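You operate a simulated robot arm through the tools that you are given. There is no shell and no other tool. Be economical: measure what you need, move in short steps, check, and stop when the job is done.

You are at the controls of a simulated robot arm. One attempt, no reset.

JOB
Put one of the pale wedges from the top of the left table on the left half of the pine trestle. Then open the third wide drawer from the top, take the red mug and leave it in the inside from the top of the third wide drawer, then shut the drawer. Then close the top wide drawer. Then set the blue arm to 70. Then take the green glue cup on the blue grid and put it away on the far end of the right table. Then take the steel scrap from the top of the brown bench and leave it on the round template. Then open the red can lid. Do these in the order given. The blue arm goes anticlockwise seen from above, to its stop.

It is judged by the outcome, as a careful person would: the job done as asked, and still so three seconds after it is handed in. It fails if anything else is knocked over, pushed out of place, dropped, spilled or broken. A push-on lid holds only when it is set on centred and level and pressed home; a screw cap is set on level and turned clockwise until tight.

ROBOT AND FRAMES
A 7-joint arm with a two-finger parallel gripper on a trunk, on a base that drives. Base frame: it is fixed to the floor where the robot stands at the start and does not move with it; the origin is under the middle of the robot, x ahead of it, y to its left, z up; the surface under the hand at the start is at about z = 0.88. Lengths are in m, angles in rad, forces in N, time in s.
With the tool pointing down near the work surface it reaches from about 0.34 to 0.76 m from the robot's upright axis, wherever it stands. Its first joint turns from -2.007 to 2.007 rad. Places, roughly: blue arm [3.7, -1.6, 0.9]; far end of the right table [0.9, 5.9, 0.9]; green glue cup (5x5x5 cm) [3.7, 0.7, 0.9]; inside of the third wide drawer [3.4, -1.8, 0.3]; left half of the pine trestle (58x25 cm) [-2.26, 0.36, 0.72]; pale wedge (9x4x4 cm) [0.5, 0.1, 0.9]; red can lid [7.2, -1.8, 0.7]; red mug (13x9x8 cm) [2.1, -1.6, 0.8]; round template (10x10x1 cm) [5.8, -1.6, 0.9]; steel scrap (5x5x15 cm) [6.3, -1.8, 0.9]; third wide drawer [3.4, -1.8, 0.4]; top wide drawer [3.4, -1.6, 0.7]. Payload 3.91 kg.
Tool frame: the origin (TCP) lies between the finger pads and is the grasp point; the fingertips stand 0.03 m ahead of it; z points along the fingers, y is the line along which they close. Largest opening 0.11 m; finger width 0.02, thickness 0.01; the body of the gripper, 0.048 by 0.112 m, starts 0.055 m behind the TCP.
Orientation is told as [roll, pitch, yaw] about the base's x, y, z axes, in that order, counted from this pose: with the fingers straight down and closing along the base's y, the tool's x points along the base's -x, its y along +y and its z along -z.

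CONTROLS
- The arm moves only by the tool send_rows. Its argument "steps" is a list of rows, each an object of numbers (a shift or turn left out is 0, a gripper value left out holds the last): "dx", "dy", "dz": the shift along the base's x, y, z in m; "wx", "wy", "wz": the turn, a rotation vector about the base's x, y, z in rad; "claw": the gripper command, from -1 (shut) to 1 (fully open), values between in proportion. In form: [{"dx": .., "dy": .., "dz": .., "wx": .., "wy": .., "wz": .., "claw": ..}, ...]. A call has 1 to 12 rows; each row is the pose to reach, as a shift and turn from the pose commanded when the call began. Rows are played at 5 a second. More than 0.05 m and 0.15 rad between two rows, or a gripper value outside its range, and nothing of the call is played. Where a pose cannot be reached the arm comes as near as it can. A force on the tool above 40 N (or 10 N above the force at the start of the call, whichever is more), or a blocked arm, ends the call early, and 0.2 s more pass. Each finger travels about 0.108 m/s and halts on what it meets, pressing with about 20 N; the grip force reading is that of the motor and also rises with nothing between the fingers. The clock runs only during rows and for 0.2 s after the last one: add rows that repeat a pose to give the fingers time. The reply holds the time, the measured pose of the TCP, the force on the tool along the base axes, the opening and the grip force, in the units named above and with some noise, with the torque about the TCP (base axes, N m) and any sound that the robot's microphone picked up.
- Cameras (640 x 400 px; columns grow to the right, rows downward): "scene" is now at [0.0211, 0.1335, 1.5665]; the picture's right is [-0.26, -0.96, 0.00], its down [-0.65, 0.18, -0.74] and it looks along [0.71, -0.19, -0.68] (base axes); focal length 254 px, centre (320, 200). "wrist" rides on the gripper at [0.072, 0.017, -0.103] in the tool frame; the picture's right is [-0.23, 0.97, 0.00], its down [-0.76, -0.18, -0.62] and it looks along [-0.61, -0.14, 0.78] (tool axes); focal length 222 px, centre (320, 200). There is no depth. A picture from a camera that has moved, and an enlarged one, comes with that camera's place and axes in the base frame and with its lens.
- camera(camera): a new picture of that camera. It takes no simulated time.
- move_column(by): slides the trunk up (or, below 0, down) by that many m; the arm and the scene camera ride with it, the base frame stays. It gives what a move gives, with no picture.
- drive_base(legs): drives the robot by 1 to 6 legs, each [ahead, turn to the left] in m and rad, along the robot's own axes; the way and the turn of a leg run together, so that a leg with both is an arc; at most 1.5 m and 3.142 rad a leg. The arm and the cameras ride along, it lands a little off, and it stops where it bumps. It gives what a move gives.
- pan_tilt(pan, tilt): turns the head with the scene camera to pan (to the left, within 2.705 rad either way) and tilt (down, from -0.506 to 1.204), counted from straight ahead of the robot. It gives what a move gives.
- close_up(camera, box): a new picture of the part [left, top, right, bottom] of that camera's present view, enlarged. It takes no simulated time.
- hand_in(): hands the job in; it is judged then, once.

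Go step by step. Nothing tells you exact positions but the pictures and the camera data: compare them with the known pose of the tool, close in by small moves and look again before you grip or let go. The budget is 196 turns and 174 pictures, counting those below and the enlarged ones. Unless the task says otherwise, let go and move clear before handing in.

The tools are called after "Call:" by a JSON object that holds its "op" and its "data". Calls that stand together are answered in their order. send_rows: Moves the arm, as the interface text tells. Its arguments: {"type":"object","properties":{"steps":{"type":"array"}},"required":["steps"]} The other tools are called the same way: move_column (by) slides the trunk up or down; drive_base (legs) drives the base; pan_tilt (pan, tilt) turns the head that bears the scene camera; camera (camera) takes a picture; close_up (camera, box) takes an enlarged picture of a part of a camera's view; hand_in () hands the job in.

At the start:

```text
clock: 0.0
eef_pos: [0.4757, -0.0754, 1.1187]
tool_rot: [0.0, -0.001, 0.0]
wrist_force: [-0.1, 0.5, 0.4]
moment: [-0.04, 0.0, 0.02]
finger_gap: 0.1098
finger_force: 0.0
trunk travel left (down, up): [-0.675, 0.315]
robot x, y, heading: [0.0001, 0.0009, 0.003]
head pan, tilt: [-0.265, 0.744]
```

scene: 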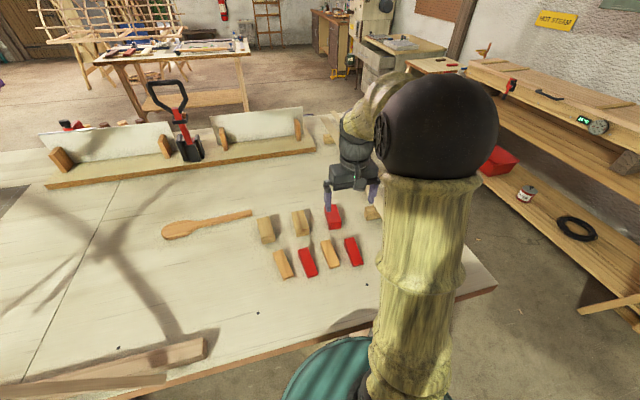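
wrist: 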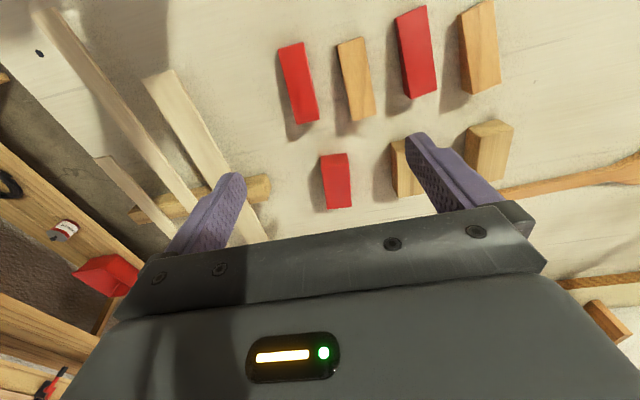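

I see several wedges, red and wooden, on the table in front of the robot; I'll enlarge them to tell the pale ones apart.

Call:
{"op": "close_up", "data": {"camera": "scene", "box": [220, 180, 420, 305]}}

Call:
{"op": "close_up", "data": {"camera": "wrist", "box": [240, 0, 560, 200]}}

```text
3.20 times, centred on (320, 242) of scene
camera zoom: at [0.0211, 0.1335, 1.5665], right [-0.26, -0.96, 0.0], down [-0.65, 0.18, -0.74], along [0.71, -0.19, -0.68], focal length 813 px, centre (320, 64)
```

zoom: 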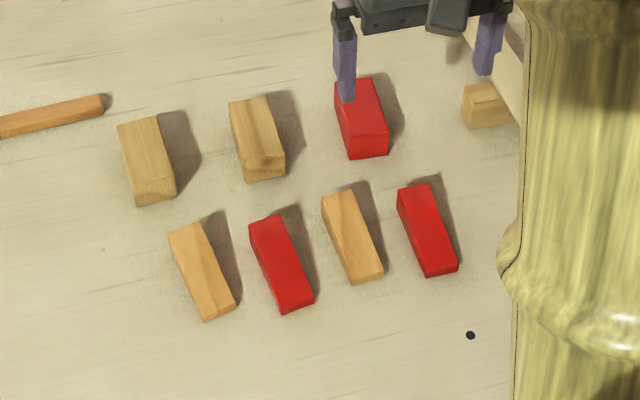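

```text
2.00 times, centred on (400, 100) of wrist
camera zoom: at [0.4033, -0.0601, 1.2219], right [0.23, 0.97, 0.0], down [0.76, -0.18, 0.62], along [0.61, -0.14, -0.78], focal length 444 px, centre (160, 400)
```

zoom: 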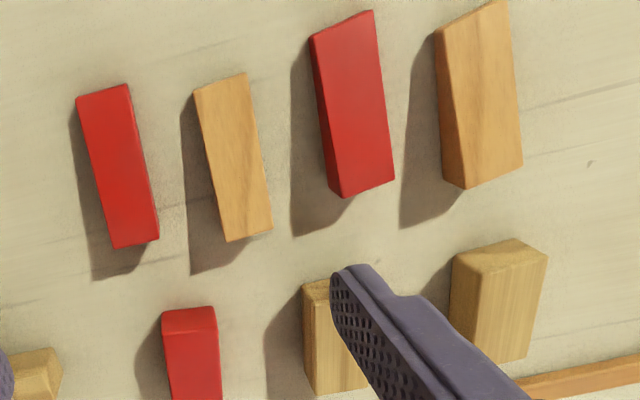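

The front row has two orange-tinted narrow wedges, and the back row has duller blocks. The hint [0.5, 0.1] fits the front-left one; I'll move back for a better look at both kinds.

Call:
{"op": "send_rows", "data": {"steps": [{"dx": -0.02, "dy": 0.04}, {"dx": -0.04, "dy": 0.08}, {"dx": -0.06, "dy": 0.12}, {"dx": -0.08, "dy": 0.16}, {"dx": -0.1, "dy": 0.19}]}}

Call:
{"op": "camera", "data": {"camera": "wrist"}}

Call:
{"op": "close_up", "data": {"camera": "wrist", "box": [200, 0, 520, 200]}}

```text
clock: 1.2
eef_pos: [0.377, 0.1159, 1.116]
tool_rot: [-0.001, 0.0, 0.001]
wrist_force: [0.7, -0.8, 0.0]
moment: [0.01, -0.01, 0.01]
finger_gap: 0.11
finger_force: 0.0
trunk travel left (down, up): [-0.675, 0.315]
robot x, y, heading: [0.0016, -0.0001, -0.002]
head pan, tilt: [-0.265, 0.744]
```

```text
169 pictures are left
camera wrist: at [0.304, 0.1318, 1.2198], right [0.23, 0.97, 0.0], down [0.76, -0.18, 0.62], along [0.61, -0.14, -0.78], focal length 222 px, centre (320, 200)
```

wrist: 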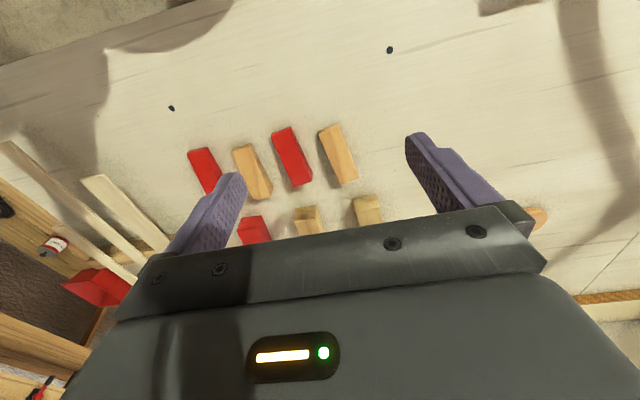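

```text
2.00 times, centred on (360, 100) of wrist
camera zoom: at [0.304, 0.1318, 1.2198], right [0.23, 0.97, 0.0], down [0.76, -0.18, 0.62], along [0.61, -0.14, -0.78], focal length 444 px, centre (240, 400)
```

zoom: 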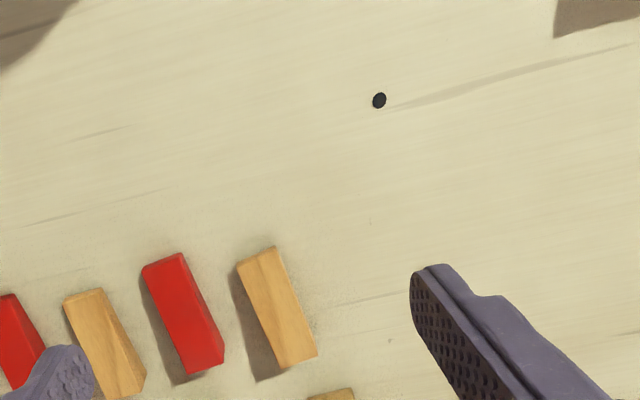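

Call:
{"op": "close_up", "data": {"camera": "scene", "box": [250, 200, 346, 260]}}

Call:
{"op": "close_up", "data": {"camera": "scene", "box": [250, 240, 346, 300]}}

```text
6.67 times, centred on (298, 230) of scene
camera zoom: at [0.0206, 0.1339, 1.5665], right [-0.26, -0.96, 0.0], down [-0.65, 0.18, -0.74], along [0.71, -0.19, -0.68], focal length 1693 px, centre (467, 0)
```

zoom: 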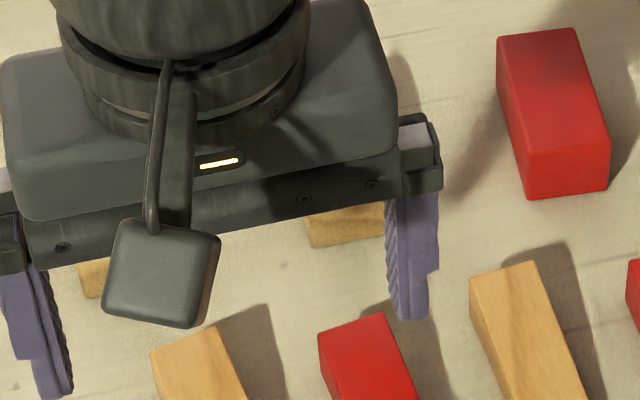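

```text
6.67 times, centred on (298, 270) of scene
camera zoom: at [0.0206, 0.1339, 1.5665], right [-0.26, -0.96, 0.0], down [-0.65, 0.18, -0.74], along [0.71, -0.19, -0.68], focal length 1693 px, centre (467, -267)
```

zoom: 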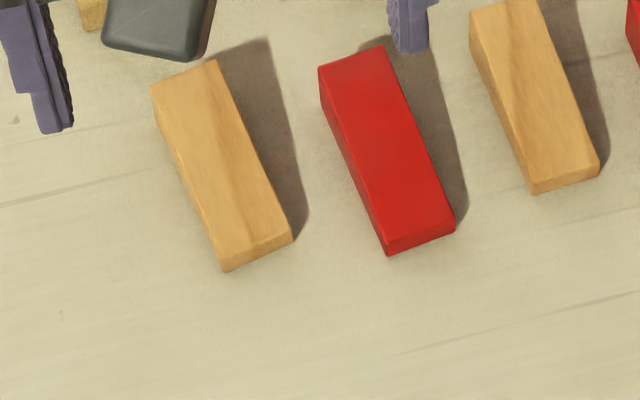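

The front row are true tapered wedges (wooden = pale) and the back row are plain blocks. I'll go above the front-left wedge at about (0.468, 0.131), yawed 0.2 rad, with a 7 cm opening.

Call:
{"op": "send_rows", "data": {"steps": [{"dx": 0.03, "dy": 0.005, "dz": -0.03, "wz": 0.07, "claw": 0.27}, {"dx": 0.06, "dy": 0.01, "dz": -0.06, "wz": 0.14}, {"dx": 0.09, "dy": 0.015, "dz": -0.09, "wz": 0.2}, {"dx": 0.09, "dy": 0.015, "dz": -0.11, "wz": 0.2}]}}

Call:
{"op": "camera", "data": {"camera": "scene"}}

Call:
{"op": "camera", "data": {"camera": "wrist"}}

```text
clock: 2.2
eef_pos: [0.4649, 0.1309, 1.0088]
tool_rot: [-0.001, 0.0, 0.2]
wrist_force: [0.5, 0.5, -0.1]
moment: [-0.02, -0.03, 0.02]
finger_gap: 0.0701
finger_force: 0.1
trunk travel left (down, up): [-0.675, 0.315]
robot x, y, heading: [-0.001, 0.0031, 0.0]
head pan, tilt: [-0.265, 0.744]
```

```text
165 pictures are left
camera scene: at [0.021, 0.1336, 1.5665], right [-0.26, -0.96, 0.0], down [-0.65, 0.18, -0.74], along [0.71, -0.19, -0.68], focal length 254 px, centre (320, 200)
```

scene: 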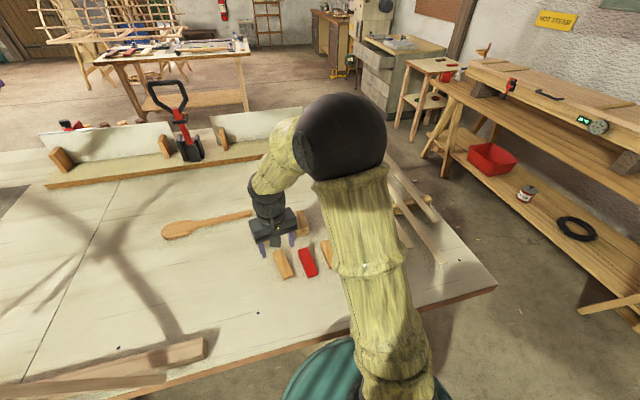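

```text
164 pictures are left
camera wrist: at [0.39, 0.1325, 1.1121], right [0.03, 1.0, 0.0], down [0.78, -0.02, 0.62], along [0.62, -0.02, -0.78], focal length 222 px, centre (320, 200)
```

wrist: 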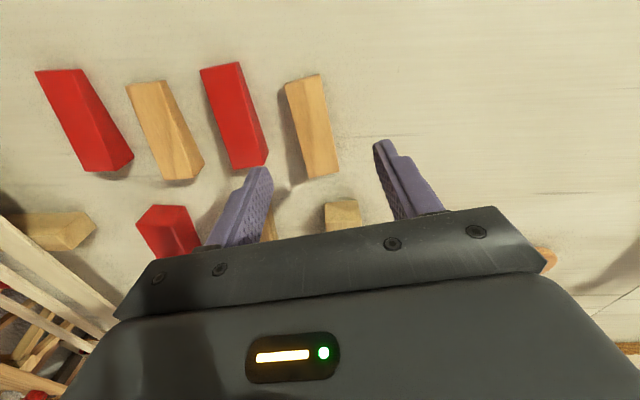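

Call:
{"op": "send_rows", "data": {"steps": [{"dx": 0.009, "dy": -0.004, "dz": -0.04}, {"dx": 0.009, "dy": -0.004, "dz": -0.075}, {"dx": 0.009, "dy": -0.004, "dz": -0.093}, {"dx": 0.009, "dy": -0.004, "dz": -0.093, "claw": -1}, {"dx": 0.009, "dy": -0.004, "dz": -0.093}, {"dx": 0.009, "dy": -0.004, "dz": -0.093}]}}

Call:
{"op": "camera", "data": {"camera": "wrist"}}

```text
clock: 3.6
eef_pos: [0.4743, 0.1261, 0.9144]
tool_rot: [0.001, 0.0, 0.2]
wrist_force: [0.2, -0.7, 0.0]
moment: [0.0, 0.03, -0.01]
finger_gap: 0.0332
finger_force: 19.8
trunk travel left (down, up): [-0.675, 0.315]
robot x, y, heading: [-0.0014, 0.0011, 0.001]
head pan, tilt: [-0.265, 0.744]
```

```text
163 pictures are left
camera wrist: at [0.4007, 0.1271, 1.0184], right [0.03, 1.0, 0.0], down [0.78, -0.02, 0.62], along [0.62, -0.02, -0.78], focal length 222 px, centre (320, 200)
```

wrist: 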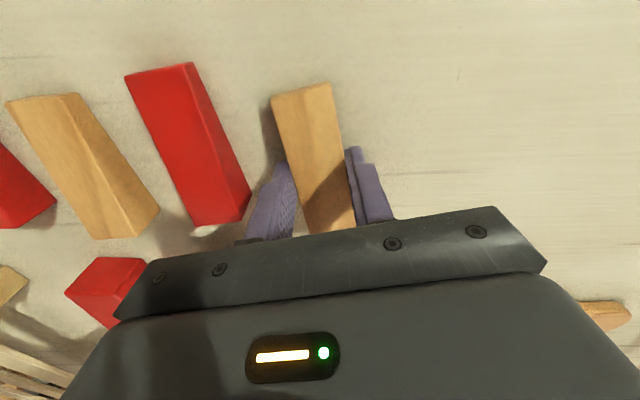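

The wedge is held (3.3 cm). I'll lift it, draw in, and look behind me for the trestle.

Call:
{"op": "send_rows", "data": {"steps": [{"dz": 0.04}, {"dz": 0.08}, {"dz": 0.12}, {"dz": 0.16, "dx": -0.03, "dy": -0.03, "wz": -0.06}, {"dz": 0.2, "dx": -0.06, "dy": -0.06, "wz": -0.13}, {"dz": 0.22, "dx": -0.09, "dy": -0.1, "wz": -0.2}]}}

Call:
{"op": "pan_tilt", "data": {"pan": 2.7, "tilt": 0.5}}

Call:
{"op": "camera", "data": {"camera": "scene"}}

Call:
{"op": "pan_tilt", "data": {"pan": -2.7, "tilt": 0.5}}

Call:
{"op": "camera", "data": {"camera": "scene"}}

```text
refused: row 4 steps farther than a row can; nothing moved
```

```text
clock: 6.2
eef_pos: [0.4748, 0.1264, 0.9143]
tool_rot: [0.0, 0.0, 0.199]
wrist_force: [0.1, -0.6, 0.6]
moment: [-0.01, -0.01, 0.01]
finger_gap: 0.0331
finger_force: 20.0
trunk travel left (down, up): [-0.675, 0.315]
robot x, y, heading: [0.0009, 0.0006, -0.005]
head pan, tilt: [2.7, 0.499]
```

```text
162 pictures are left
camera scene: at [-0.1413, 0.1943, 1.5879], right [0.43, 0.9, 0.0], down [0.43, -0.2, -0.88], along [-0.79, 0.38, -0.48], focal length 254 px, centre (320, 200)
```

scene: 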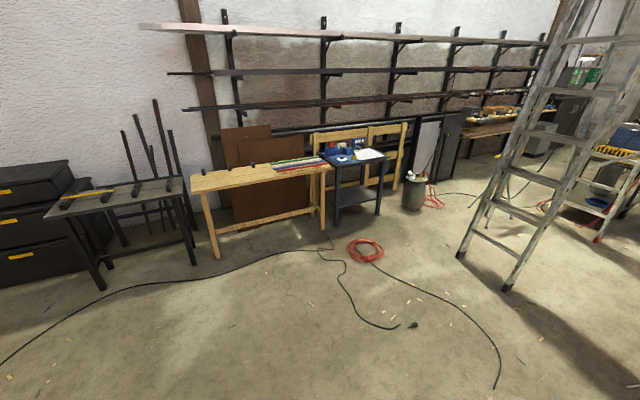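

```text
clock: 10.4
eef_pos: [0.4751, 0.1257, 0.9139]
tool_rot: [0.0, 0.0, 0.201]
wrist_force: [0.2, -1.0, 0.2]
moment: [-0.01, -0.02, -0.01]
finger_gap: 0.0328
finger_force: 19.7
trunk travel left (down, up): [-0.675, 0.315]
robot x, y, heading: [0.001, 0.0006, -0.001]
head pan, tilt: [-2.7, 0.499]
```

```text
161 pictures are left
camera scene: at [-0.1413, 0.1165, 1.5879], right [-0.43, 0.9, 0.0], down [0.43, 0.2, -0.88], along [-0.79, -0.38, -0.48], focal length 254 px, centre (320, 200)
```

scene: 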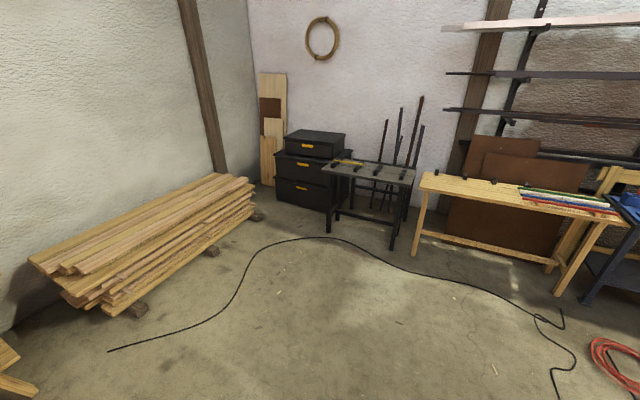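

The pine trestle is behind me, with coloured slats on its right half and the left half mostly free. I'll lift the wedge, draw in, back away, turn and drive up to it.

Call:
{"op": "send_rows", "data": {"steps": [{"dz": 0.04}, {"dz": 0.08}, {"dz": 0.12}, {"dz": 0.15, "dx": -0.02, "dy": -0.02, "wz": -0.05}, {"dz": 0.18, "dx": -0.04, "dy": -0.04, "wz": -0.1}, {"dz": 0.2, "dx": -0.06, "dy": -0.07, "wz": -0.15}, {"dz": 0.21, "dx": -0.08, "dy": -0.1, "wz": -0.2}]}}

Call:
{"op": "pan_tilt", "data": {"pan": 0.25, "tilt": 0.8}}

Call:
{"op": "drive_base", "data": {"legs": [[-0.6, 0], [0, 2.79], [1.05, 0], [0, 0.35]]}}

Call:
{"op": "camera", "data": {"camera": "scene"}}

Call:
{"op": "camera", "data": {"camera": "wrist"}}

```text
clock: 12.0
eef_pos: [0.3931, 0.023, 1.1258]
tool_rot: [0.0, -0.002, -0.001]
wrist_force: [0.1, 0.2, -1.0]
moment: [-0.02, -0.02, -0.01]
finger_gap: 0.0332
finger_force: 19.8
trunk travel left (down, up): [-0.675, 0.315]
robot x, y, heading: [0.0049, -0.0005, -0.002]
head pan, tilt: [-2.7, 0.499]
```

```text
clock: 14.6
eef_pos: [0.3935, 0.0233, 1.1255]
tool_rot: [0.001, 0.0, 0.0]
wrist_force: [0.4, -0.2, -0.3]
moment: [0.0, 0.02, 0.0]
finger_gap: 0.0333
finger_force: 20.3
trunk travel left (down, up): [-0.675, 0.315]
robot x, y, heading: [-0.003, -0.0006, 0.0]
head pan, tilt: [0.25, 0.799]
```

```text
clock: 35.7
eef_pos: [-1.999, 0.2261, 1.1253]
tool_rot: [0.0, 0.0, -3.05]
wrist_force: [-0.4, -0.2, 0.2]
moment: [0.03, 0.01, 0.03]
finger_gap: 0.0331
finger_force: 20.3
trunk travel left (down, up): [-0.675, 0.315]
robot x, y, heading: [-1.6062, 0.2867, -3.048]
head pan, tilt: [0.25, 0.799]
```

```text
160 pictures are left
camera scene: at [-1.6101, 0.1148, 1.5619], right [-0.33, 0.94, 0.0], down [0.68, 0.24, -0.7], along [-0.66, -0.23, -0.72], focal length 254 px, centre (320, 200)
```

scene: 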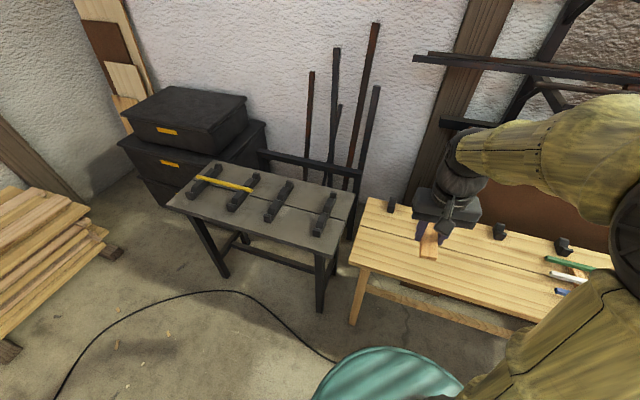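

```text
159 pictures are left
camera wrist: at [-1.9247, 0.2151, 1.2293], right [-0.14, -0.99, 0.0], down [-0.77, 0.11, 0.62], along [-0.62, 0.09, -0.78], focal length 222 px, centre (320, 200)
```

wrist: 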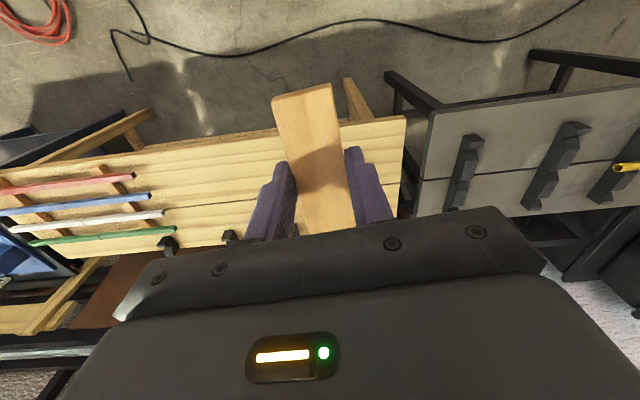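

The left half of the trestle is clear, with black stops along its back edge. I'll move over its middle at about (-2.25, 0.34), then lower the trunk.

Call:
{"op": "send_rows", "data": {"steps": [{"dx": -0.04, "dy": 0.02}, {"dx": -0.08, "dy": 0.04}, {"dx": -0.12, "dy": 0.06}, {"dx": -0.16, "dy": 0.075}, {"dx": -0.2, "dy": 0.095}, {"dx": -0.245, "dy": 0.114}, {"dx": -0.245, "dy": 0.114, "dz": -0.04, "wz": -0.09}, {"dx": -0.245, "dy": 0.114, "dz": -0.08, "wz": -0.09}]}}

Call:
{"op": "move_column", "data": {"by": -0.2}}

Call:
{"op": "camera", "data": {"camera": "scene"}}

Call:
{"op": "camera", "data": {"camera": "wrist"}}

```text
clock: 37.5
eef_pos: [-2.2429, 0.3424, 1.0455]
tool_rot: [0.001, 0.001, 3.14]
wrist_force: [-0.2, -0.3, -0.5]
moment: [-0.01, -0.01, 0.02]
finger_gap: 0.033
finger_force: 20.1
trunk travel left (down, up): [-0.675, 0.315]
robot x, y, heading: [-1.6073, 0.2865, -3.047]
head pan, tilt: [0.25, 0.799]
```

```text
clock: 39.6
eef_pos: [-2.2431, 0.341, 0.8448]
tool_rot: [-0.001, 0.0, -3.141]
wrist_force: [-0.7, -0.2, -0.1]
moment: [0.02, -0.01, 0.01]
finger_gap: 0.0332
finger_force: 19.9
trunk travel left (down, up): [-0.475, 0.515]
robot x, y, heading: [-1.6077, 0.2842, -3.046]
head pan, tilt: [0.25, 0.799]
```

```text
158 pictures are left
camera scene: at [-1.6101, 0.115, 1.362], right [-0.33, 0.94, 0.0], down [0.68, 0.24, -0.7], along [-0.66, -0.23, -0.72], focal length 254 px, centre (320, 200)
```

scene: 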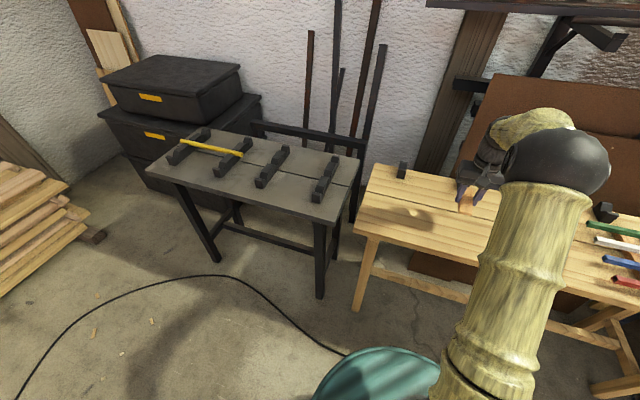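

```text
157 pictures are left
camera wrist: at [-2.1706, 0.3242, 0.949], right [-0.23, -0.97, 0.0], down [-0.76, 0.18, 0.62], along [-0.61, 0.14, -0.78], focal length 222 px, centre (320, 200)
```

wrist: 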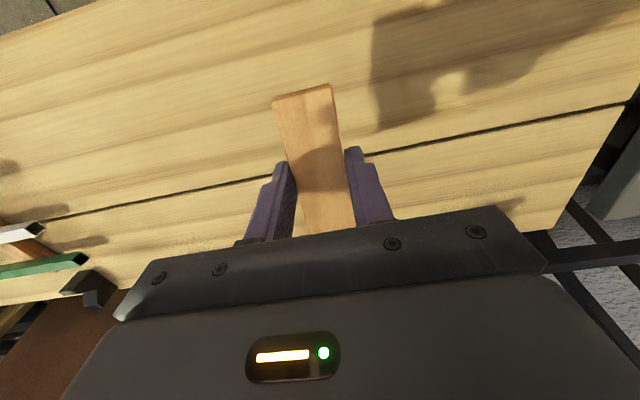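

Call:
{"op": "send_rows", "data": {"steps": [{"dz": -0.035}, {"dz": -0.065}, {"dz": -0.078}, {"dz": -0.082}, {"dz": -0.086}, {"dz": -0.09}, {"dz": -0.09}]}}

Call:
{"op": "camera", "data": {"camera": "wrist"}}

Call:
{"op": "close_up", "data": {"camera": "scene", "box": [400, 140, 560, 240]}}

```text
clock: 41.2
eef_pos: [-2.2437, 0.3424, 0.7566]
tool_rot: [0.0, 0.002, -3.142]
wrist_force: [-0.3, 0.2, -0.7]
moment: [0.04, 0.02, -0.01]
finger_gap: 0.0331
finger_force: 19.6
trunk travel left (down, up): [-0.475, 0.515]
robot x, y, heading: [-1.6112, 0.2828, -3.047]
head pan, tilt: [0.25, 0.799]
```

```text
156 pictures are left
camera wrist: at [-2.171, 0.3245, 0.8599], right [-0.23, -0.97, 0.0], down [-0.76, 0.18, 0.62], along [-0.61, 0.14, -0.78], focal length 222 px, centre (320, 200)
```

wrist: 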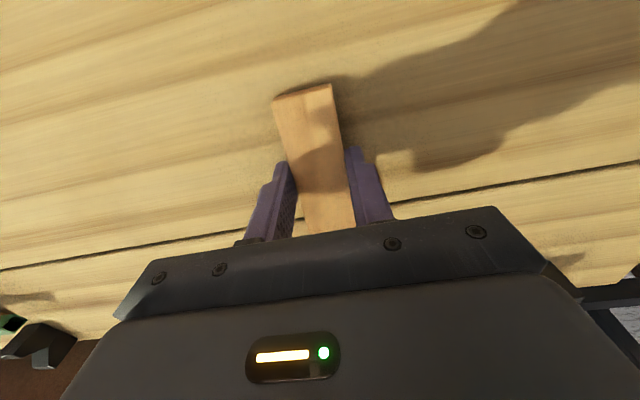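

```text
4.00 times, centred on (480, 190) of scene
camera zoom: at [-1.6102, 0.115, 1.3619], right [-0.33, 0.94, 0.0], down [0.68, 0.24, -0.7], along [-0.66, -0.23, -0.72], focal length 1016 px, centre (-320, 240)
```

zoom: 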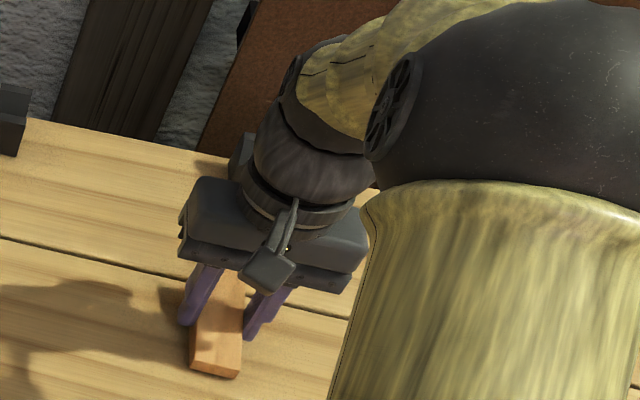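

Call:
{"op": "send_rows", "data": {"steps": [{"dz": -0.002}, {"dz": -0.004}, {"dz": -0.006}, {"dz": -0.008}, {"dz": -0.01}]}}

```text
clock: 42.5
eef_pos: [-2.2425, 0.3429, 0.7504]
tool_rot: [0.0, -0.01, 3.141]
wrist_force: [-3.4, 0.7, 37.5]
moment: [-0.25, -0.61, 0.0]
finger_gap: 0.0332
finger_force: 19.7
trunk travel left (down, up): [-0.475, 0.515]
robot x, y, heading: [-1.6088, 0.2884, -3.048]
head pan, tilt: [0.25, 0.799]
```

Touchdown at z≈0.75. I'll ease off, release and rise.

Call:
{"op": "send_rows", "data": {"steps": [{"dz": 0.004}, {"dz": 0.004, "claw": 0.0}, {"dz": 0.004, "claw": 0.27}, {"dz": 0.004}, {"dz": 0.04}, {"dz": 0.08}, {"dz": 0.12}, {"dz": 0.16}]}}

Call:
{"op": "camera", "data": {"camera": "wrist"}}

```text
clock: 44.2
eef_pos: [-2.2435, 0.3423, 0.906]
tool_rot: [0.001, 0.0, -3.14]
wrist_force: [-0.1, -0.4, 0.1]
moment: [0.01, 0.0, 0.0]
finger_gap: 0.0697
finger_force: 0.1
trunk travel left (down, up): [-0.475, 0.515]
robot x, y, heading: [-1.6069, 0.2853, -3.051]
head pan, tilt: [0.25, 0.799]
```

```text
154 pictures are left
camera wrist: at [-2.1722, 0.3244, 1.009], right [-0.23, -0.97, 0.0], down [-0.76, 0.18, 0.62], along [-0.61, 0.14, -0.78], focal length 222 px, centre (320, 200)
```

wrist: 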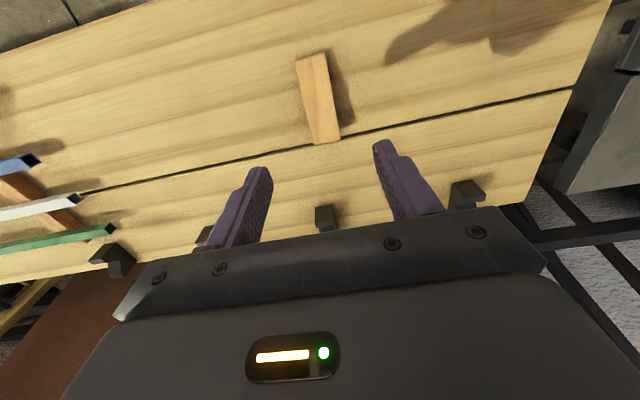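

The wedge rests on the left half. I'll draw the arm in, raise the trunk and drive back towards the aisle on the right side of the first table.

Call:
{"op": "send_rows", "data": {"steps": [{"dx": 0.04, "dy": -0.01, "dz": 0.02}, {"dx": 0.08, "dy": -0.02, "dz": 0.04}, {"dx": 0.12, "dy": -0.03, "dz": 0.05}, {"dx": 0.16, "dy": -0.04, "dz": 0.05}, {"dx": 0.2, "dy": -0.05, "dz": 0.05}, {"dx": 0.24, "dy": -0.06, "dz": 0.05}]}}

Call:
{"op": "move_column", "data": {"by": 0.2}}

Call:
{"op": "drive_base", "data": {"legs": [[0, 2.31], [0.88, 0], [0.88, 0], [0, 0.739]]}}

Call:
{"op": "pan_tilt", "data": {"pan": -0.3, "tilt": 0.35}}

Call:
{"op": "camera", "data": {"camera": "scene"}}

```text
clock: 45.6
eef_pos: [-2.0043, 0.2806, 0.9556]
tool_rot: [-0.001, 0.001, 3.141]
wrist_force: [0.0, 0.6, 0.1]
moment: [0.01, 0.0, 0.0]
finger_gap: 0.0697
finger_force: 0.1
trunk travel left (down, up): [-0.475, 0.515]
robot x, y, heading: [-1.6111, 0.285, -3.049]
head pan, tilt: [0.25, 0.799]
```

```text
clock: 47.8
eef_pos: [-2.0071, 0.2786, 1.1555]
tool_rot: [0.0, 0.0, -3.142]
wrist_force: [-0.3, -0.2, 0.9]
moment: [-0.02, -0.01, -0.03]
finger_gap: 0.07
finger_force: 0.2
trunk travel left (down, up): [-0.675, 0.315]
robot x, y, heading: [-1.6117, 0.2864, -3.051]
head pan, tilt: [0.25, 0.799]
```

```text
clock: 69.1
eef_pos: [0.1135, -0.8497, 1.1557]
tool_rot: [-0.001, 0.0, -0.017]
wrist_force: [1.3, -0.5, -0.1]
moment: [-0.04, 0.0, -0.02]
finger_gap: 0.07
finger_force: 0.0
trunk travel left (down, up): [-0.675, 0.315]
robot x, y, heading: [-0.2827, -0.8467, 0.074]
head pan, tilt: [0.25, 0.799]
```

```text
clock: 70.0
eef_pos: [0.1154, -0.8503, 1.1563]
tool_rot: [0.0, 0.0, -0.019]
wrist_force: [0.7, 0.3, 0.8]
moment: [-0.03, 0.01, 0.0]
finger_gap: 0.0698
finger_force: 0.1
trunk travel left (down, up): [-0.675, 0.315]
robot x, y, heading: [-0.2854, -0.8487, 0.074]
head pan, tilt: [-0.3, 0.351]
```

```text
153 pictures are left
camera scene: at [-0.2632, -0.7197, 1.6015], right [-0.22, -0.97, 0.0], down [-0.34, 0.08, -0.94], along [0.92, -0.21, -0.34], focal length 254 px, centre (320, 200)
```

scene: 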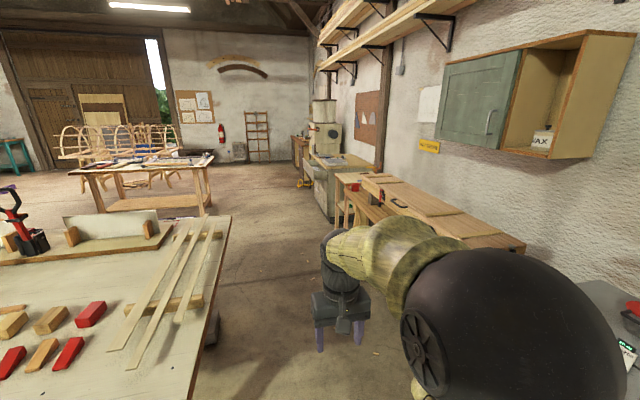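

The mug stands on a small table near (2.1, -1.65), with the grey drawer cabinet beyond it. I'll drive along the aisle for a closer look.

Call:
{"op": "drive_base", "data": {"legs": [[0, -0.074], [1.4, 0], [0.8, 0]]}}

Call:
{"op": "pan_tilt", "data": {"pan": -0.9, "tilt": 0.5}}

Call:
{"op": "camera", "data": {"camera": "scene"}}

```text
clock: 83.5
eef_pos: [2.3455, -0.856, 1.1564]
tool_rot: [0.001, 0.0, -0.09]
wrist_force: [0.1, 1.0, 0.1]
moment: [0.01, -0.01, 0.0]
finger_gap: 0.0699
finger_force: 0.0
trunk travel left (down, up): [-0.675, 0.315]
robot x, y, heading: [1.9507, -0.8266, 0.0]
head pan, tilt: [-0.3, 0.351]
```

```text
clock: 84.5
eef_pos: [2.3444, -0.8551, 1.156]
tool_rot: [-0.001, -0.001, -0.091]
wrist_force: [-0.3, -0.5, -0.3]
moment: [-0.02, 0.03, 0.03]
finger_gap: 0.0701
finger_force: 0.1
trunk travel left (down, up): [-0.675, 0.315]
robot x, y, heading: [1.9474, -0.8246, 0.004]
head pan, tilt: [-0.901, 0.499]
```

```text
152 pictures are left
camera scene: at [1.9455, -0.743, 1.5879], right [-0.78, -0.62, 0.0], down [-0.3, 0.37, -0.88], along [0.55, -0.69, -0.48], focal length 254 px, centre (320, 200)
```

scene: 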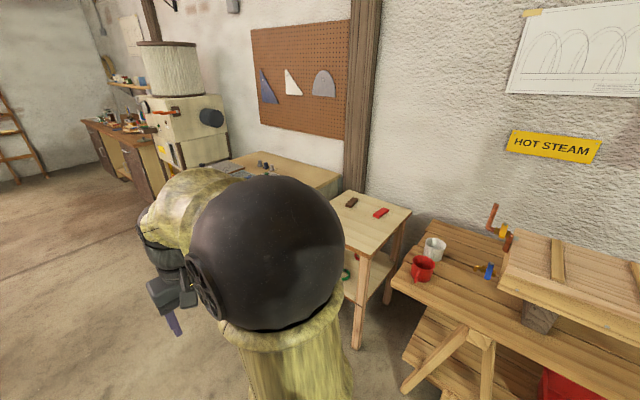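

The red mug sits on the bench corner near (2.11, -1.64), beside a white one. Next I'll drive on to view the drawers.

Call:
{"op": "drive_base", "data": {"legs": [[1.0, 0.0]]}}

Call:
{"op": "pan_tilt", "data": {"pan": -1.2, "tilt": 0.7}}

Call:
{"op": "camera", "data": {"camera": "scene"}}

```text
clock: 90.7
eef_pos: [3.3657, -0.8362, 1.1563]
tool_rot: [0.001, 0.0, -0.069]
wrist_force: [-0.2, 0.3, 0.0]
moment: [-0.02, -0.02, 0.02]
finger_gap: 0.0699
finger_force: 0.1
trunk travel left (down, up): [-0.675, 0.315]
robot x, y, heading: [2.9665, -0.8151, 0.021]
head pan, tilt: [-0.901, 0.499]
```

```text
clock: 91.5
eef_pos: [3.3674, -0.836, 1.1562]
tool_rot: [0.0, -0.001, -0.072]
wrist_force: [-0.2, 0.4, 1.3]
moment: [-0.02, -0.03, 0.03]
finger_gap: 0.0699
finger_force: 0.1
trunk travel left (down, up): [-0.675, 0.315]
robot x, y, heading: [2.9684, -0.8165, 0.024]
head pan, tilt: [-1.201, 0.7]
```

```text
151 pictures are left
camera scene: at [2.9396, -0.7393, 1.5702], right [-0.92, -0.38, 0.0], down [-0.25, 0.59, -0.77], along [0.29, -0.71, -0.64], focal length 254 px, centre (320, 200)
```

scene: 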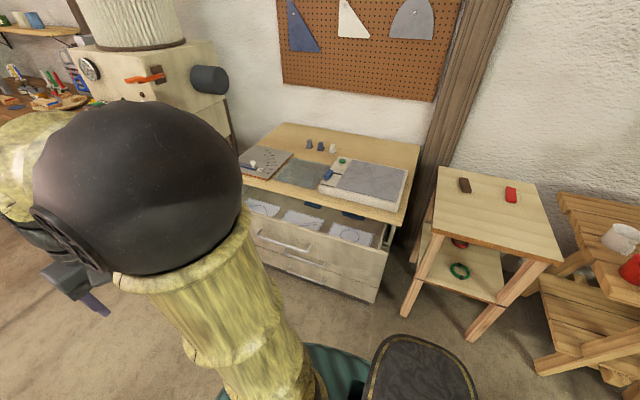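

The top drawer stands open. I'll position myself facing the cabinet head-on.

Call:
{"op": "drive_base", "data": {"legs": [[0.42, 0.0], [0, -1.59], [-0.25, 0]]}}

Call:
{"op": "pan_tilt", "data": {"pan": 0.25, "tilt": 0.7}}

Call:
{"op": "camera", "data": {"camera": "scene"}}

Call:
{"op": "camera", "data": {"camera": "wrist"}}

```text
clock: 101.5
eef_pos: [3.3445, -0.9564, 1.1566]
tool_rot: [-0.001, 0.001, -1.639]
wrist_force: [0.4, 0.3, -0.2]
moment: [-0.01, -0.02, 0.0]
finger_gap: 0.0699
finger_force: 0.1
trunk travel left (down, up): [-0.675, 0.315]
robot x, y, heading: [3.3668, -0.5571, -1.55]
head pan, tilt: [-1.201, 0.7]
```

```text
clock: 103.0
eef_pos: [3.3447, -0.9549, 1.1561]
tool_rot: [0.001, 0.001, -1.637]
wrist_force: [0.2, 0.2, 0.1]
moment: [0.03, 0.05, 0.0]
finger_gap: 0.0699
finger_force: 0.1
trunk travel left (down, up): [-0.675, 0.315]
robot x, y, heading: [3.3648, -0.5577, -1.548]
head pan, tilt: [0.25, 0.7]
```

```text
150 pictures are left
camera scene: at [3.5383, -0.5742, 1.5702], right [-0.96, -0.27, 0.0], down [-0.17, 0.62, -0.76], along [0.21, -0.74, -0.64], focal length 254 px, centre (320, 200)
```

scene: 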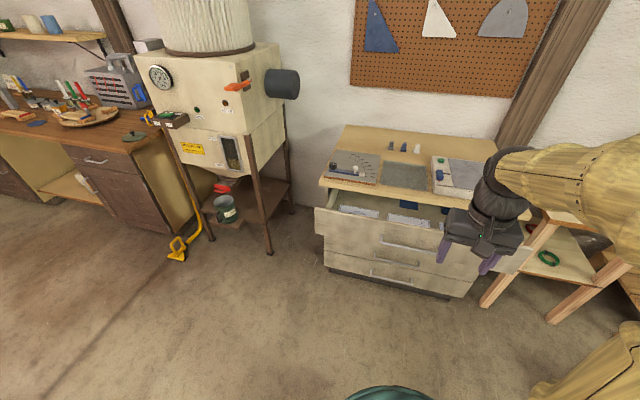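

```text
149 pictures are left
camera wrist: at [3.3662, -0.8857, 1.2598], right [0.96, -0.29, 0.0], down [-0.23, -0.75, 0.62], along [-0.18, -0.6, -0.78], focal length 222 px, centre (320, 200)
```

wrist: 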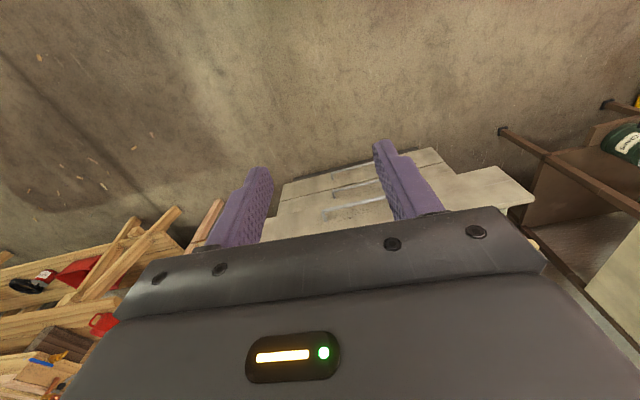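

Call:
{"op": "close_up", "data": {"camera": "scene", "box": [290, 110, 546, 310]}}

```text
2.00 times, centred on (418, 210) of scene
camera zoom: at [3.5383, -0.5742, 1.5702], right [-0.96, -0.27, 0.0], down [-0.17, 0.62, -0.76], along [0.21, -0.74, -0.64], focal length 508 px, centre (124, 180)
```

zoom: 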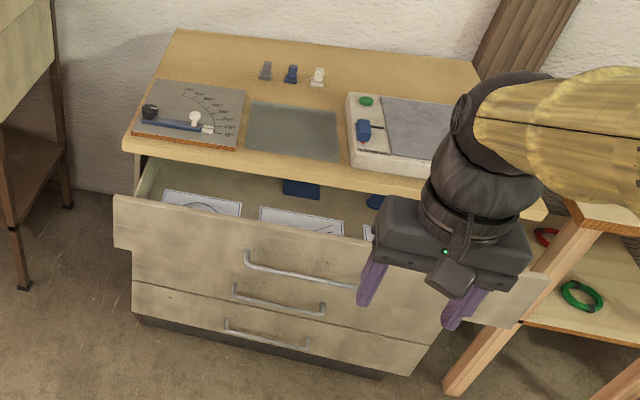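

The cabinet has three drawers, the top one open by roughly 12 cm. The third handle is low, around z≈0.32, so I'll lower the trunk and look at it square on.

Call:
{"op": "move_column", "data": {"by": -0.5}}

Call:
{"op": "pan_tilt", "data": {"pan": 0.05, "tilt": 0.55}}

Call:
{"op": "camera", "data": {"camera": "scene"}}

```text
refused: -0.5 is not a number from -0.4 to 0.4
```

```text
clock: 103.8
eef_pos: [3.345, -0.9571, 1.1563]
tool_rot: [0.0, 0.0, -1.638]
wrist_force: [0.4, 0.0, 0.3]
moment: [-0.01, -0.02, -0.05]
finger_gap: 0.0697
finger_force: 0.1
trunk travel left (down, up): [-0.675, 0.315]
robot x, y, heading: [3.3626, -0.5582, -1.55]
head pan, tilt: [0.051, 0.55]
```

```text
147 pictures are left
camera scene: at [3.5222, -0.582, 1.5833], right [-1.0, -0.07, 0.0], down [-0.04, 0.52, -0.85], along [0.06, -0.85, -0.52], focal length 254 px, centre (320, 200)
```

scene: 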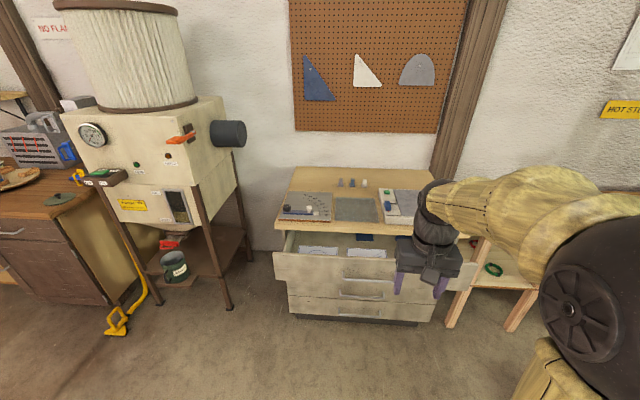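

Call:
{"op": "move_column", "data": {"by": -0.4}}

Call:
{"op": "camera", "data": {"camera": "scene"}}

Call:
{"op": "close_up", "data": {"camera": "scene", "box": [250, 130, 474, 270]}}

```text
clock: 107.6
eef_pos: [3.344, -0.9554, 0.7555]
tool_rot: [-0.001, -0.001, -1.639]
wrist_force: [-0.3, 0.2, -0.8]
moment: [0.01, -0.04, 0.02]
finger_gap: 0.0701
finger_force: 0.0
trunk travel left (down, up): [-0.275, 0.715]
robot x, y, heading: [3.3644, -0.5586, -1.545]
head pan, tilt: [0.051, 0.55]
```

```text
146 pictures are left
camera scene: at [3.5221, -0.5819, 1.1834], right [-1.0, -0.07, 0.0], down [-0.04, 0.52, -0.85], along [0.06, -0.85, -0.52], focal length 254 px, centre (320, 200)
```

scene: 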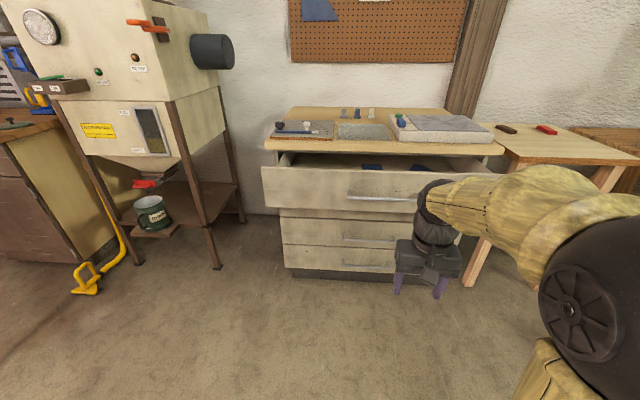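

```text
2.86 times, centred on (362, 200) of scene
camera zoom: at [3.5221, -0.5819, 1.1834], right [-1.0, -0.07, 0.0], down [-0.04, 0.52, -0.85], along [0.06, -0.85, -0.52], focal length 726 px, centre (200, 200)
```

zoom: 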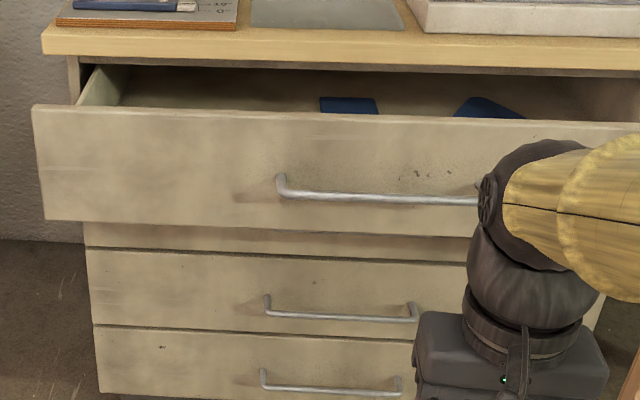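

Four drawers are visible: the second's face is mostly hidden under the open top one, so the third's handle is the middle one seen, about (3.365, -1.5, 0.42). I'll turn the gripper so it closes vertically, then point it forward.

Call:
{"op": "send_rows", "data": {"steps": [{"wz": 0.149}, {"wz": 0.298}, {"wz": 0.447}, {"wz": 0.596}, {"wz": 0.745}, {"wz": 0.894}, {"wz": 1.043}, {"wz": 1.192}, {"wz": 1.341}, {"wz": 1.49}, {"wz": 1.638}]}}

Call:
{"op": "send_rows", "data": {"steps": [{"wx": -0.143, "dy": -0.015, "dz": -0.01}, {"wx": -0.286, "dy": -0.03, "dz": -0.02}, {"wx": -0.429, "dy": -0.045, "dz": -0.03}, {"wx": -0.572, "dy": -0.06, "dz": -0.04}, {"wx": -0.715, "dy": -0.075, "dz": -0.05}, {"wx": -0.858, "dy": -0.09, "dz": -0.06}, {"wx": -1.001, "dy": -0.105, "dz": -0.07}, {"wx": -1.144, "dy": -0.12, "dz": -0.08}, {"wx": -1.287, "dy": -0.135, "dz": -0.09}, {"wx": -1.43, "dy": -0.145, "dz": -0.1}, {"wx": -1.571, "dy": -0.15, "dz": -0.11}]}}

Call:
{"op": "camera", "data": {"camera": "scene"}}

Call:
{"op": "camera", "data": {"camera": "wrist"}}

```text
clock: 110.0
eef_pos: [3.3457, -0.9569, 0.7554]
tool_rot: [0.0, 0.0, 0.004]
wrist_force: [-0.2, -0.9, 0.1]
moment: [0.01, -0.02, 0.0]
finger_gap: 0.0703
finger_force: 0.0
trunk travel left (down, up): [-0.275, 0.715]
robot x, y, heading: [3.3655, -0.5568, -1.55]
head pan, tilt: [0.051, 0.55]
```

```text
clock: 112.4
eef_pos: [3.3446, -1.1034, 0.6463]
tool_rot: [-1.572, 0.001, -0.001]
wrist_force: [-0.5, -0.2, 0.4]
moment: [0.05, -0.02, 0.03]
finger_gap: 0.0701
finger_force: 0.1
out of reach, approached as far as the arm can: row 5, 9
trunk travel left (down, up): [-0.275, 0.715]
robot x, y, heading: [3.3648, -0.5605, -1.549]
head pan, tilt: [0.051, 0.55]
```

```text
144 pictures are left
camera scene: at [3.522, -0.5815, 1.1834], right [-1.0, -0.07, 0.0], down [-0.04, 0.52, -0.85], along [0.06, -0.85, -0.52], focal length 254 px, centre (320, 200)
```

scene: 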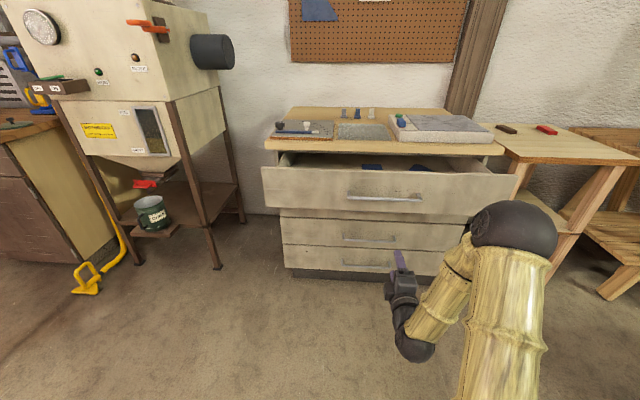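

```text
143 pictures are left
camera wrist: at [3.2717, -1.0024, 0.6285], right [0.23, 0.0, -0.97], down [0.76, 0.62, 0.18], along [0.61, -0.78, 0.14], focal length 222 px, centre (320, 200)
```

wrist: 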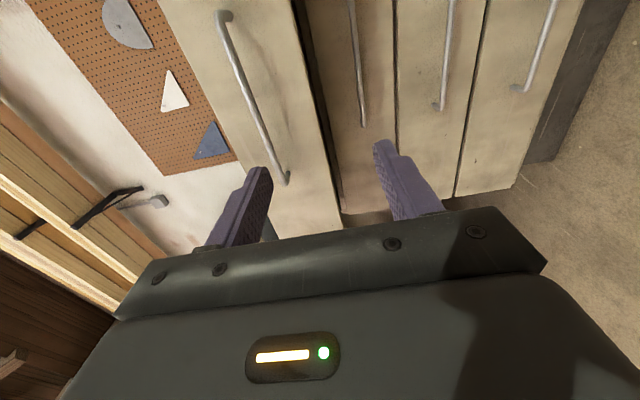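

The wrist view confirms four handles; the third's bar is at about (3.365, -1.495, 0.412). I'll lower the trunk to that height and drive slightly closer.

Call:
{"op": "move_column", "data": {"by": -0.234}}

Call:
{"op": "drive_base", "data": {"legs": [[0.23, 0]]}}

Call:
{"op": "camera", "data": {"camera": "scene"}}

Call:
{"op": "camera", "data": {"camera": "wrist"}}

```text
clock: 114.8
eef_pos: [3.3433, -1.1034, 0.4112]
tool_rot: [-1.569, 0.0, 0.0]
wrist_force: [-0.3, 0.4, -0.5]
moment: [0.01, 0.02, 0.02]
finger_gap: 0.0699
finger_force: 0.0
trunk travel left (down, up): [-0.041, 0.949]
robot x, y, heading: [3.365, -0.5602, -1.549]
head pan, tilt: [0.051, 0.55]
```

```text
clock: 116.8
eef_pos: [3.3543, -1.3367, 0.4103]
tool_rot: [-1.571, 0.0, 0.006]
wrist_force: [0.0, -0.8, 0.4]
moment: [0.02, -0.01, -0.01]
finger_gap: 0.07
finger_force: 0.0
trunk travel left (down, up): [-0.041, 0.949]
robot x, y, heading: [3.3678, -0.7921, -1.54]
head pan, tilt: [0.051, 0.55]
```

```text
142 pictures are left
camera scene: at [3.5285, -0.8117, 0.9493], right [-1.0, -0.08, 0.0], down [-0.04, 0.52, -0.85], along [0.07, -0.85, -0.52], focal length 254 px, centre (320, 200)
```

scene: 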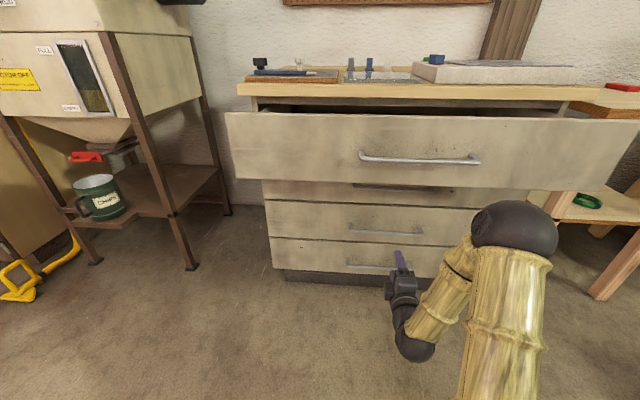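

```text
141 pictures are left
camera wrist: at [3.2811, -1.2342, 0.3948], right [0.23, 0.0, -0.97], down [0.76, 0.63, 0.18], along [0.61, -0.78, 0.14], focal length 222 px, centre (320, 200)
```

wrist: 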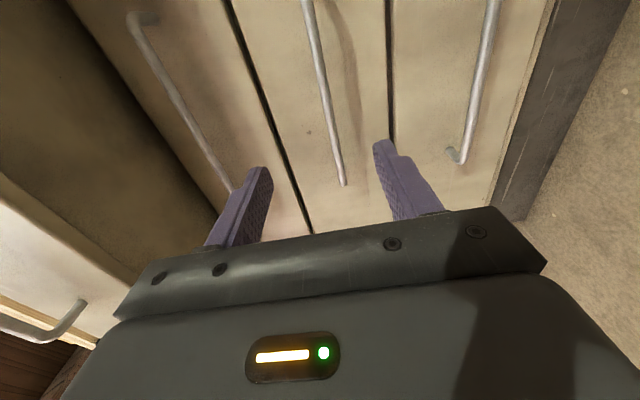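

Call:
{"op": "send_rows", "data": {"steps": [{"dy": -0.04, "dz": -0.002}, {"dy": -0.08, "dz": -0.004}, {"dy": -0.115, "dz": -0.005}, {"dy": -0.135, "dz": -0.005}, {"dy": -0.145, "dz": -0.005}]}}

Call:
{"op": "camera", "data": {"camera": "wrist"}}

Call:
{"op": "camera", "data": {"camera": "scene"}}

```text
clock: 118.0
eef_pos: [3.3535, -1.4812, 0.4053]
tool_rot: [-1.571, 0.001, 0.006]
wrist_force: [0.7, 0.1, 0.2]
moment: [-0.03, -0.02, 0.01]
finger_gap: 0.07
finger_force: 0.0
trunk travel left (down, up): [-0.041, 0.949]
robot x, y, heading: [3.3711, -0.789, -1.537]
head pan, tilt: [0.051, 0.55]
```

```text
140 pictures are left
camera wrist: at [3.2814, -1.3792, 0.3886], right [0.23, 0.0, -0.97], down [0.76, 0.63, 0.18], along [0.61, -0.78, 0.14], focal length 222 px, centre (320, 200)
```

wrist: 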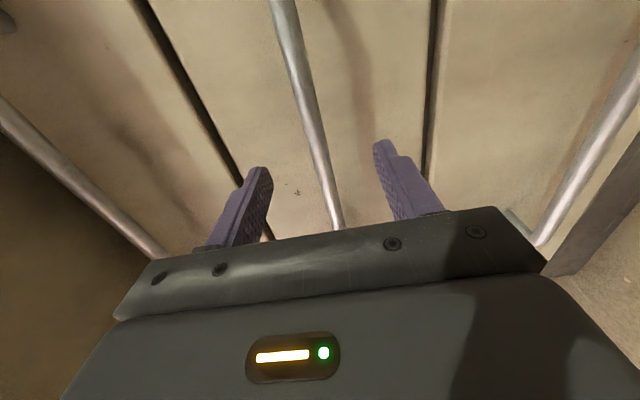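

```text
139 pictures are left
camera scene: at [3.5285, -0.8117, 0.9493], right [-1.0, -0.08, 0.0], down [-0.04, 0.52, -0.85], along [0.07, -0.85, -0.52], focal length 254 px, centre (320, 200)
```

scene: 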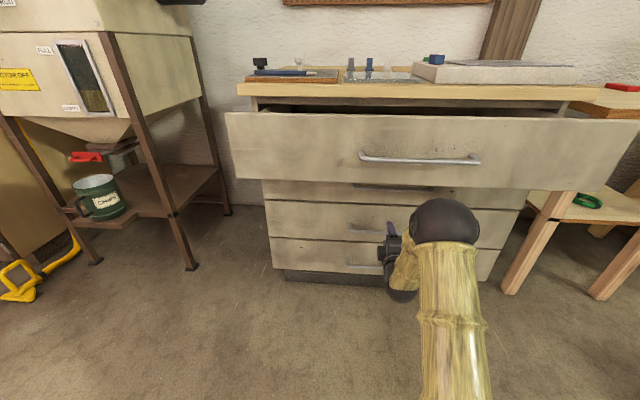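

Call:
{"op": "send_rows", "data": {"steps": [{"dy": -0.01, "dz": -0.002}, {"dy": -0.01, "dz": -0.002, "claw": -1}, {"dy": -0.01, "dz": -0.002}, {"dy": -0.01, "dz": -0.002}, {"dy": -0.01, "dz": -0.002}]}}

```text
clock: 119.2
eef_pos: [3.356, -1.4915, 0.4028]
tool_rot: [-1.568, 0.003, 0.009]
wrist_force: [-0.4, -0.3, -7.1]
moment: [0.14, -0.11, -0.22]
finger_gap: 0.0118
finger_force: 44.4
trunk travel left (down, up): [-0.041, 0.949]
robot x, y, heading: [3.3693, -0.79, -1.54]
head pan, tilt: [0.051, 0.55]
```

The handle is gripped. I'll pull straight out towards +y.

Call:
{"op": "send_rows", "data": {"steps": [{"dy": 0.02}, {"dy": 0.04}, {"dy": 0.06}, {"dy": 0.08}, {"dy": 0.1}, {"dy": 0.12}, {"dy": 0.14}]}}

Call:
{"op": "drive_base", "data": {"legs": [[-0.2, 0]]}}

Call:
{"op": "camera", "data": {"camera": "scene"}}

```text
clock: 120.8
eef_pos: [3.3547, -1.3506, 0.4029]
tool_rot: [-1.569, 0.001, 0.008]
wrist_force: [6.3, 1.3, -7.6]
moment: [0.12, -0.05, -0.88]
finger_gap: 0.0117
finger_force: 45.2
trunk travel left (down, up): [-0.041, 0.949]
robot x, y, heading: [3.3693, -0.7895, -1.54]
head pan, tilt: [0.051, 0.55]
```

```text
clock: 122.3
eef_pos: [3.3542, -1.1939, 0.4034]
tool_rot: [-1.566, -0.004, 0.019]
wrist_force: [1.5, -1.4, -0.4]
moment: [0.07, 0.14, 0.02]
finger_gap: 0.0116
finger_force: 45.1
trunk travel left (down, up): [-0.041, 0.949]
robot x, y, heading: [3.3631, -0.6365, -1.539]
head pan, tilt: [0.051, 0.55]
stopped in leg 1: the force on the tool passed its limit at 41 N (the readings are from after the stop); the commanded pose is now the measured one
```

```text
138 pictures are left
camera scene: at [3.524, -0.6573, 0.9494], right [-1.0, -0.08, 0.0], down [-0.04, 0.52, -0.85], along [0.07, -0.85, -0.52], focal length 254 px, centre (320, 200)
```

scene: 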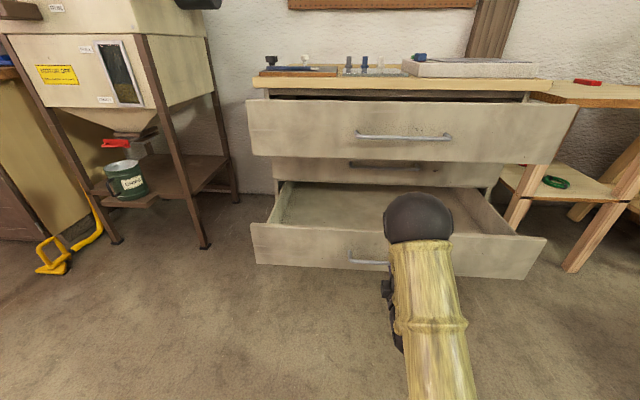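

The drawer is out by about 30 cm. I'll test gently whether it opens further, then release.

Call:
{"op": "send_rows", "data": {"steps": [{"dy": 0.008}, {"dy": 0.016}, {"dy": 0.024}, {"dy": 0.032}, {"dy": 0.04}]}}

```text
clock: 123.5
eef_pos: [3.3546, -1.176, 0.4022]
tool_rot: [-1.581, -0.003, 0.029]
wrist_force: [18.9, -1.1, 23.0]
moment: [-0.41, 0.27, -0.88]
finger_gap: 0.0117
finger_force: 44.7
out of reach, approached as far as the arm can: row 3, 4, 5
trunk travel left (down, up): [-0.041, 0.949]
robot x, y, heading: [3.367, -0.6349, -1.546]
head pan, tilt: [0.051, 0.55]
```

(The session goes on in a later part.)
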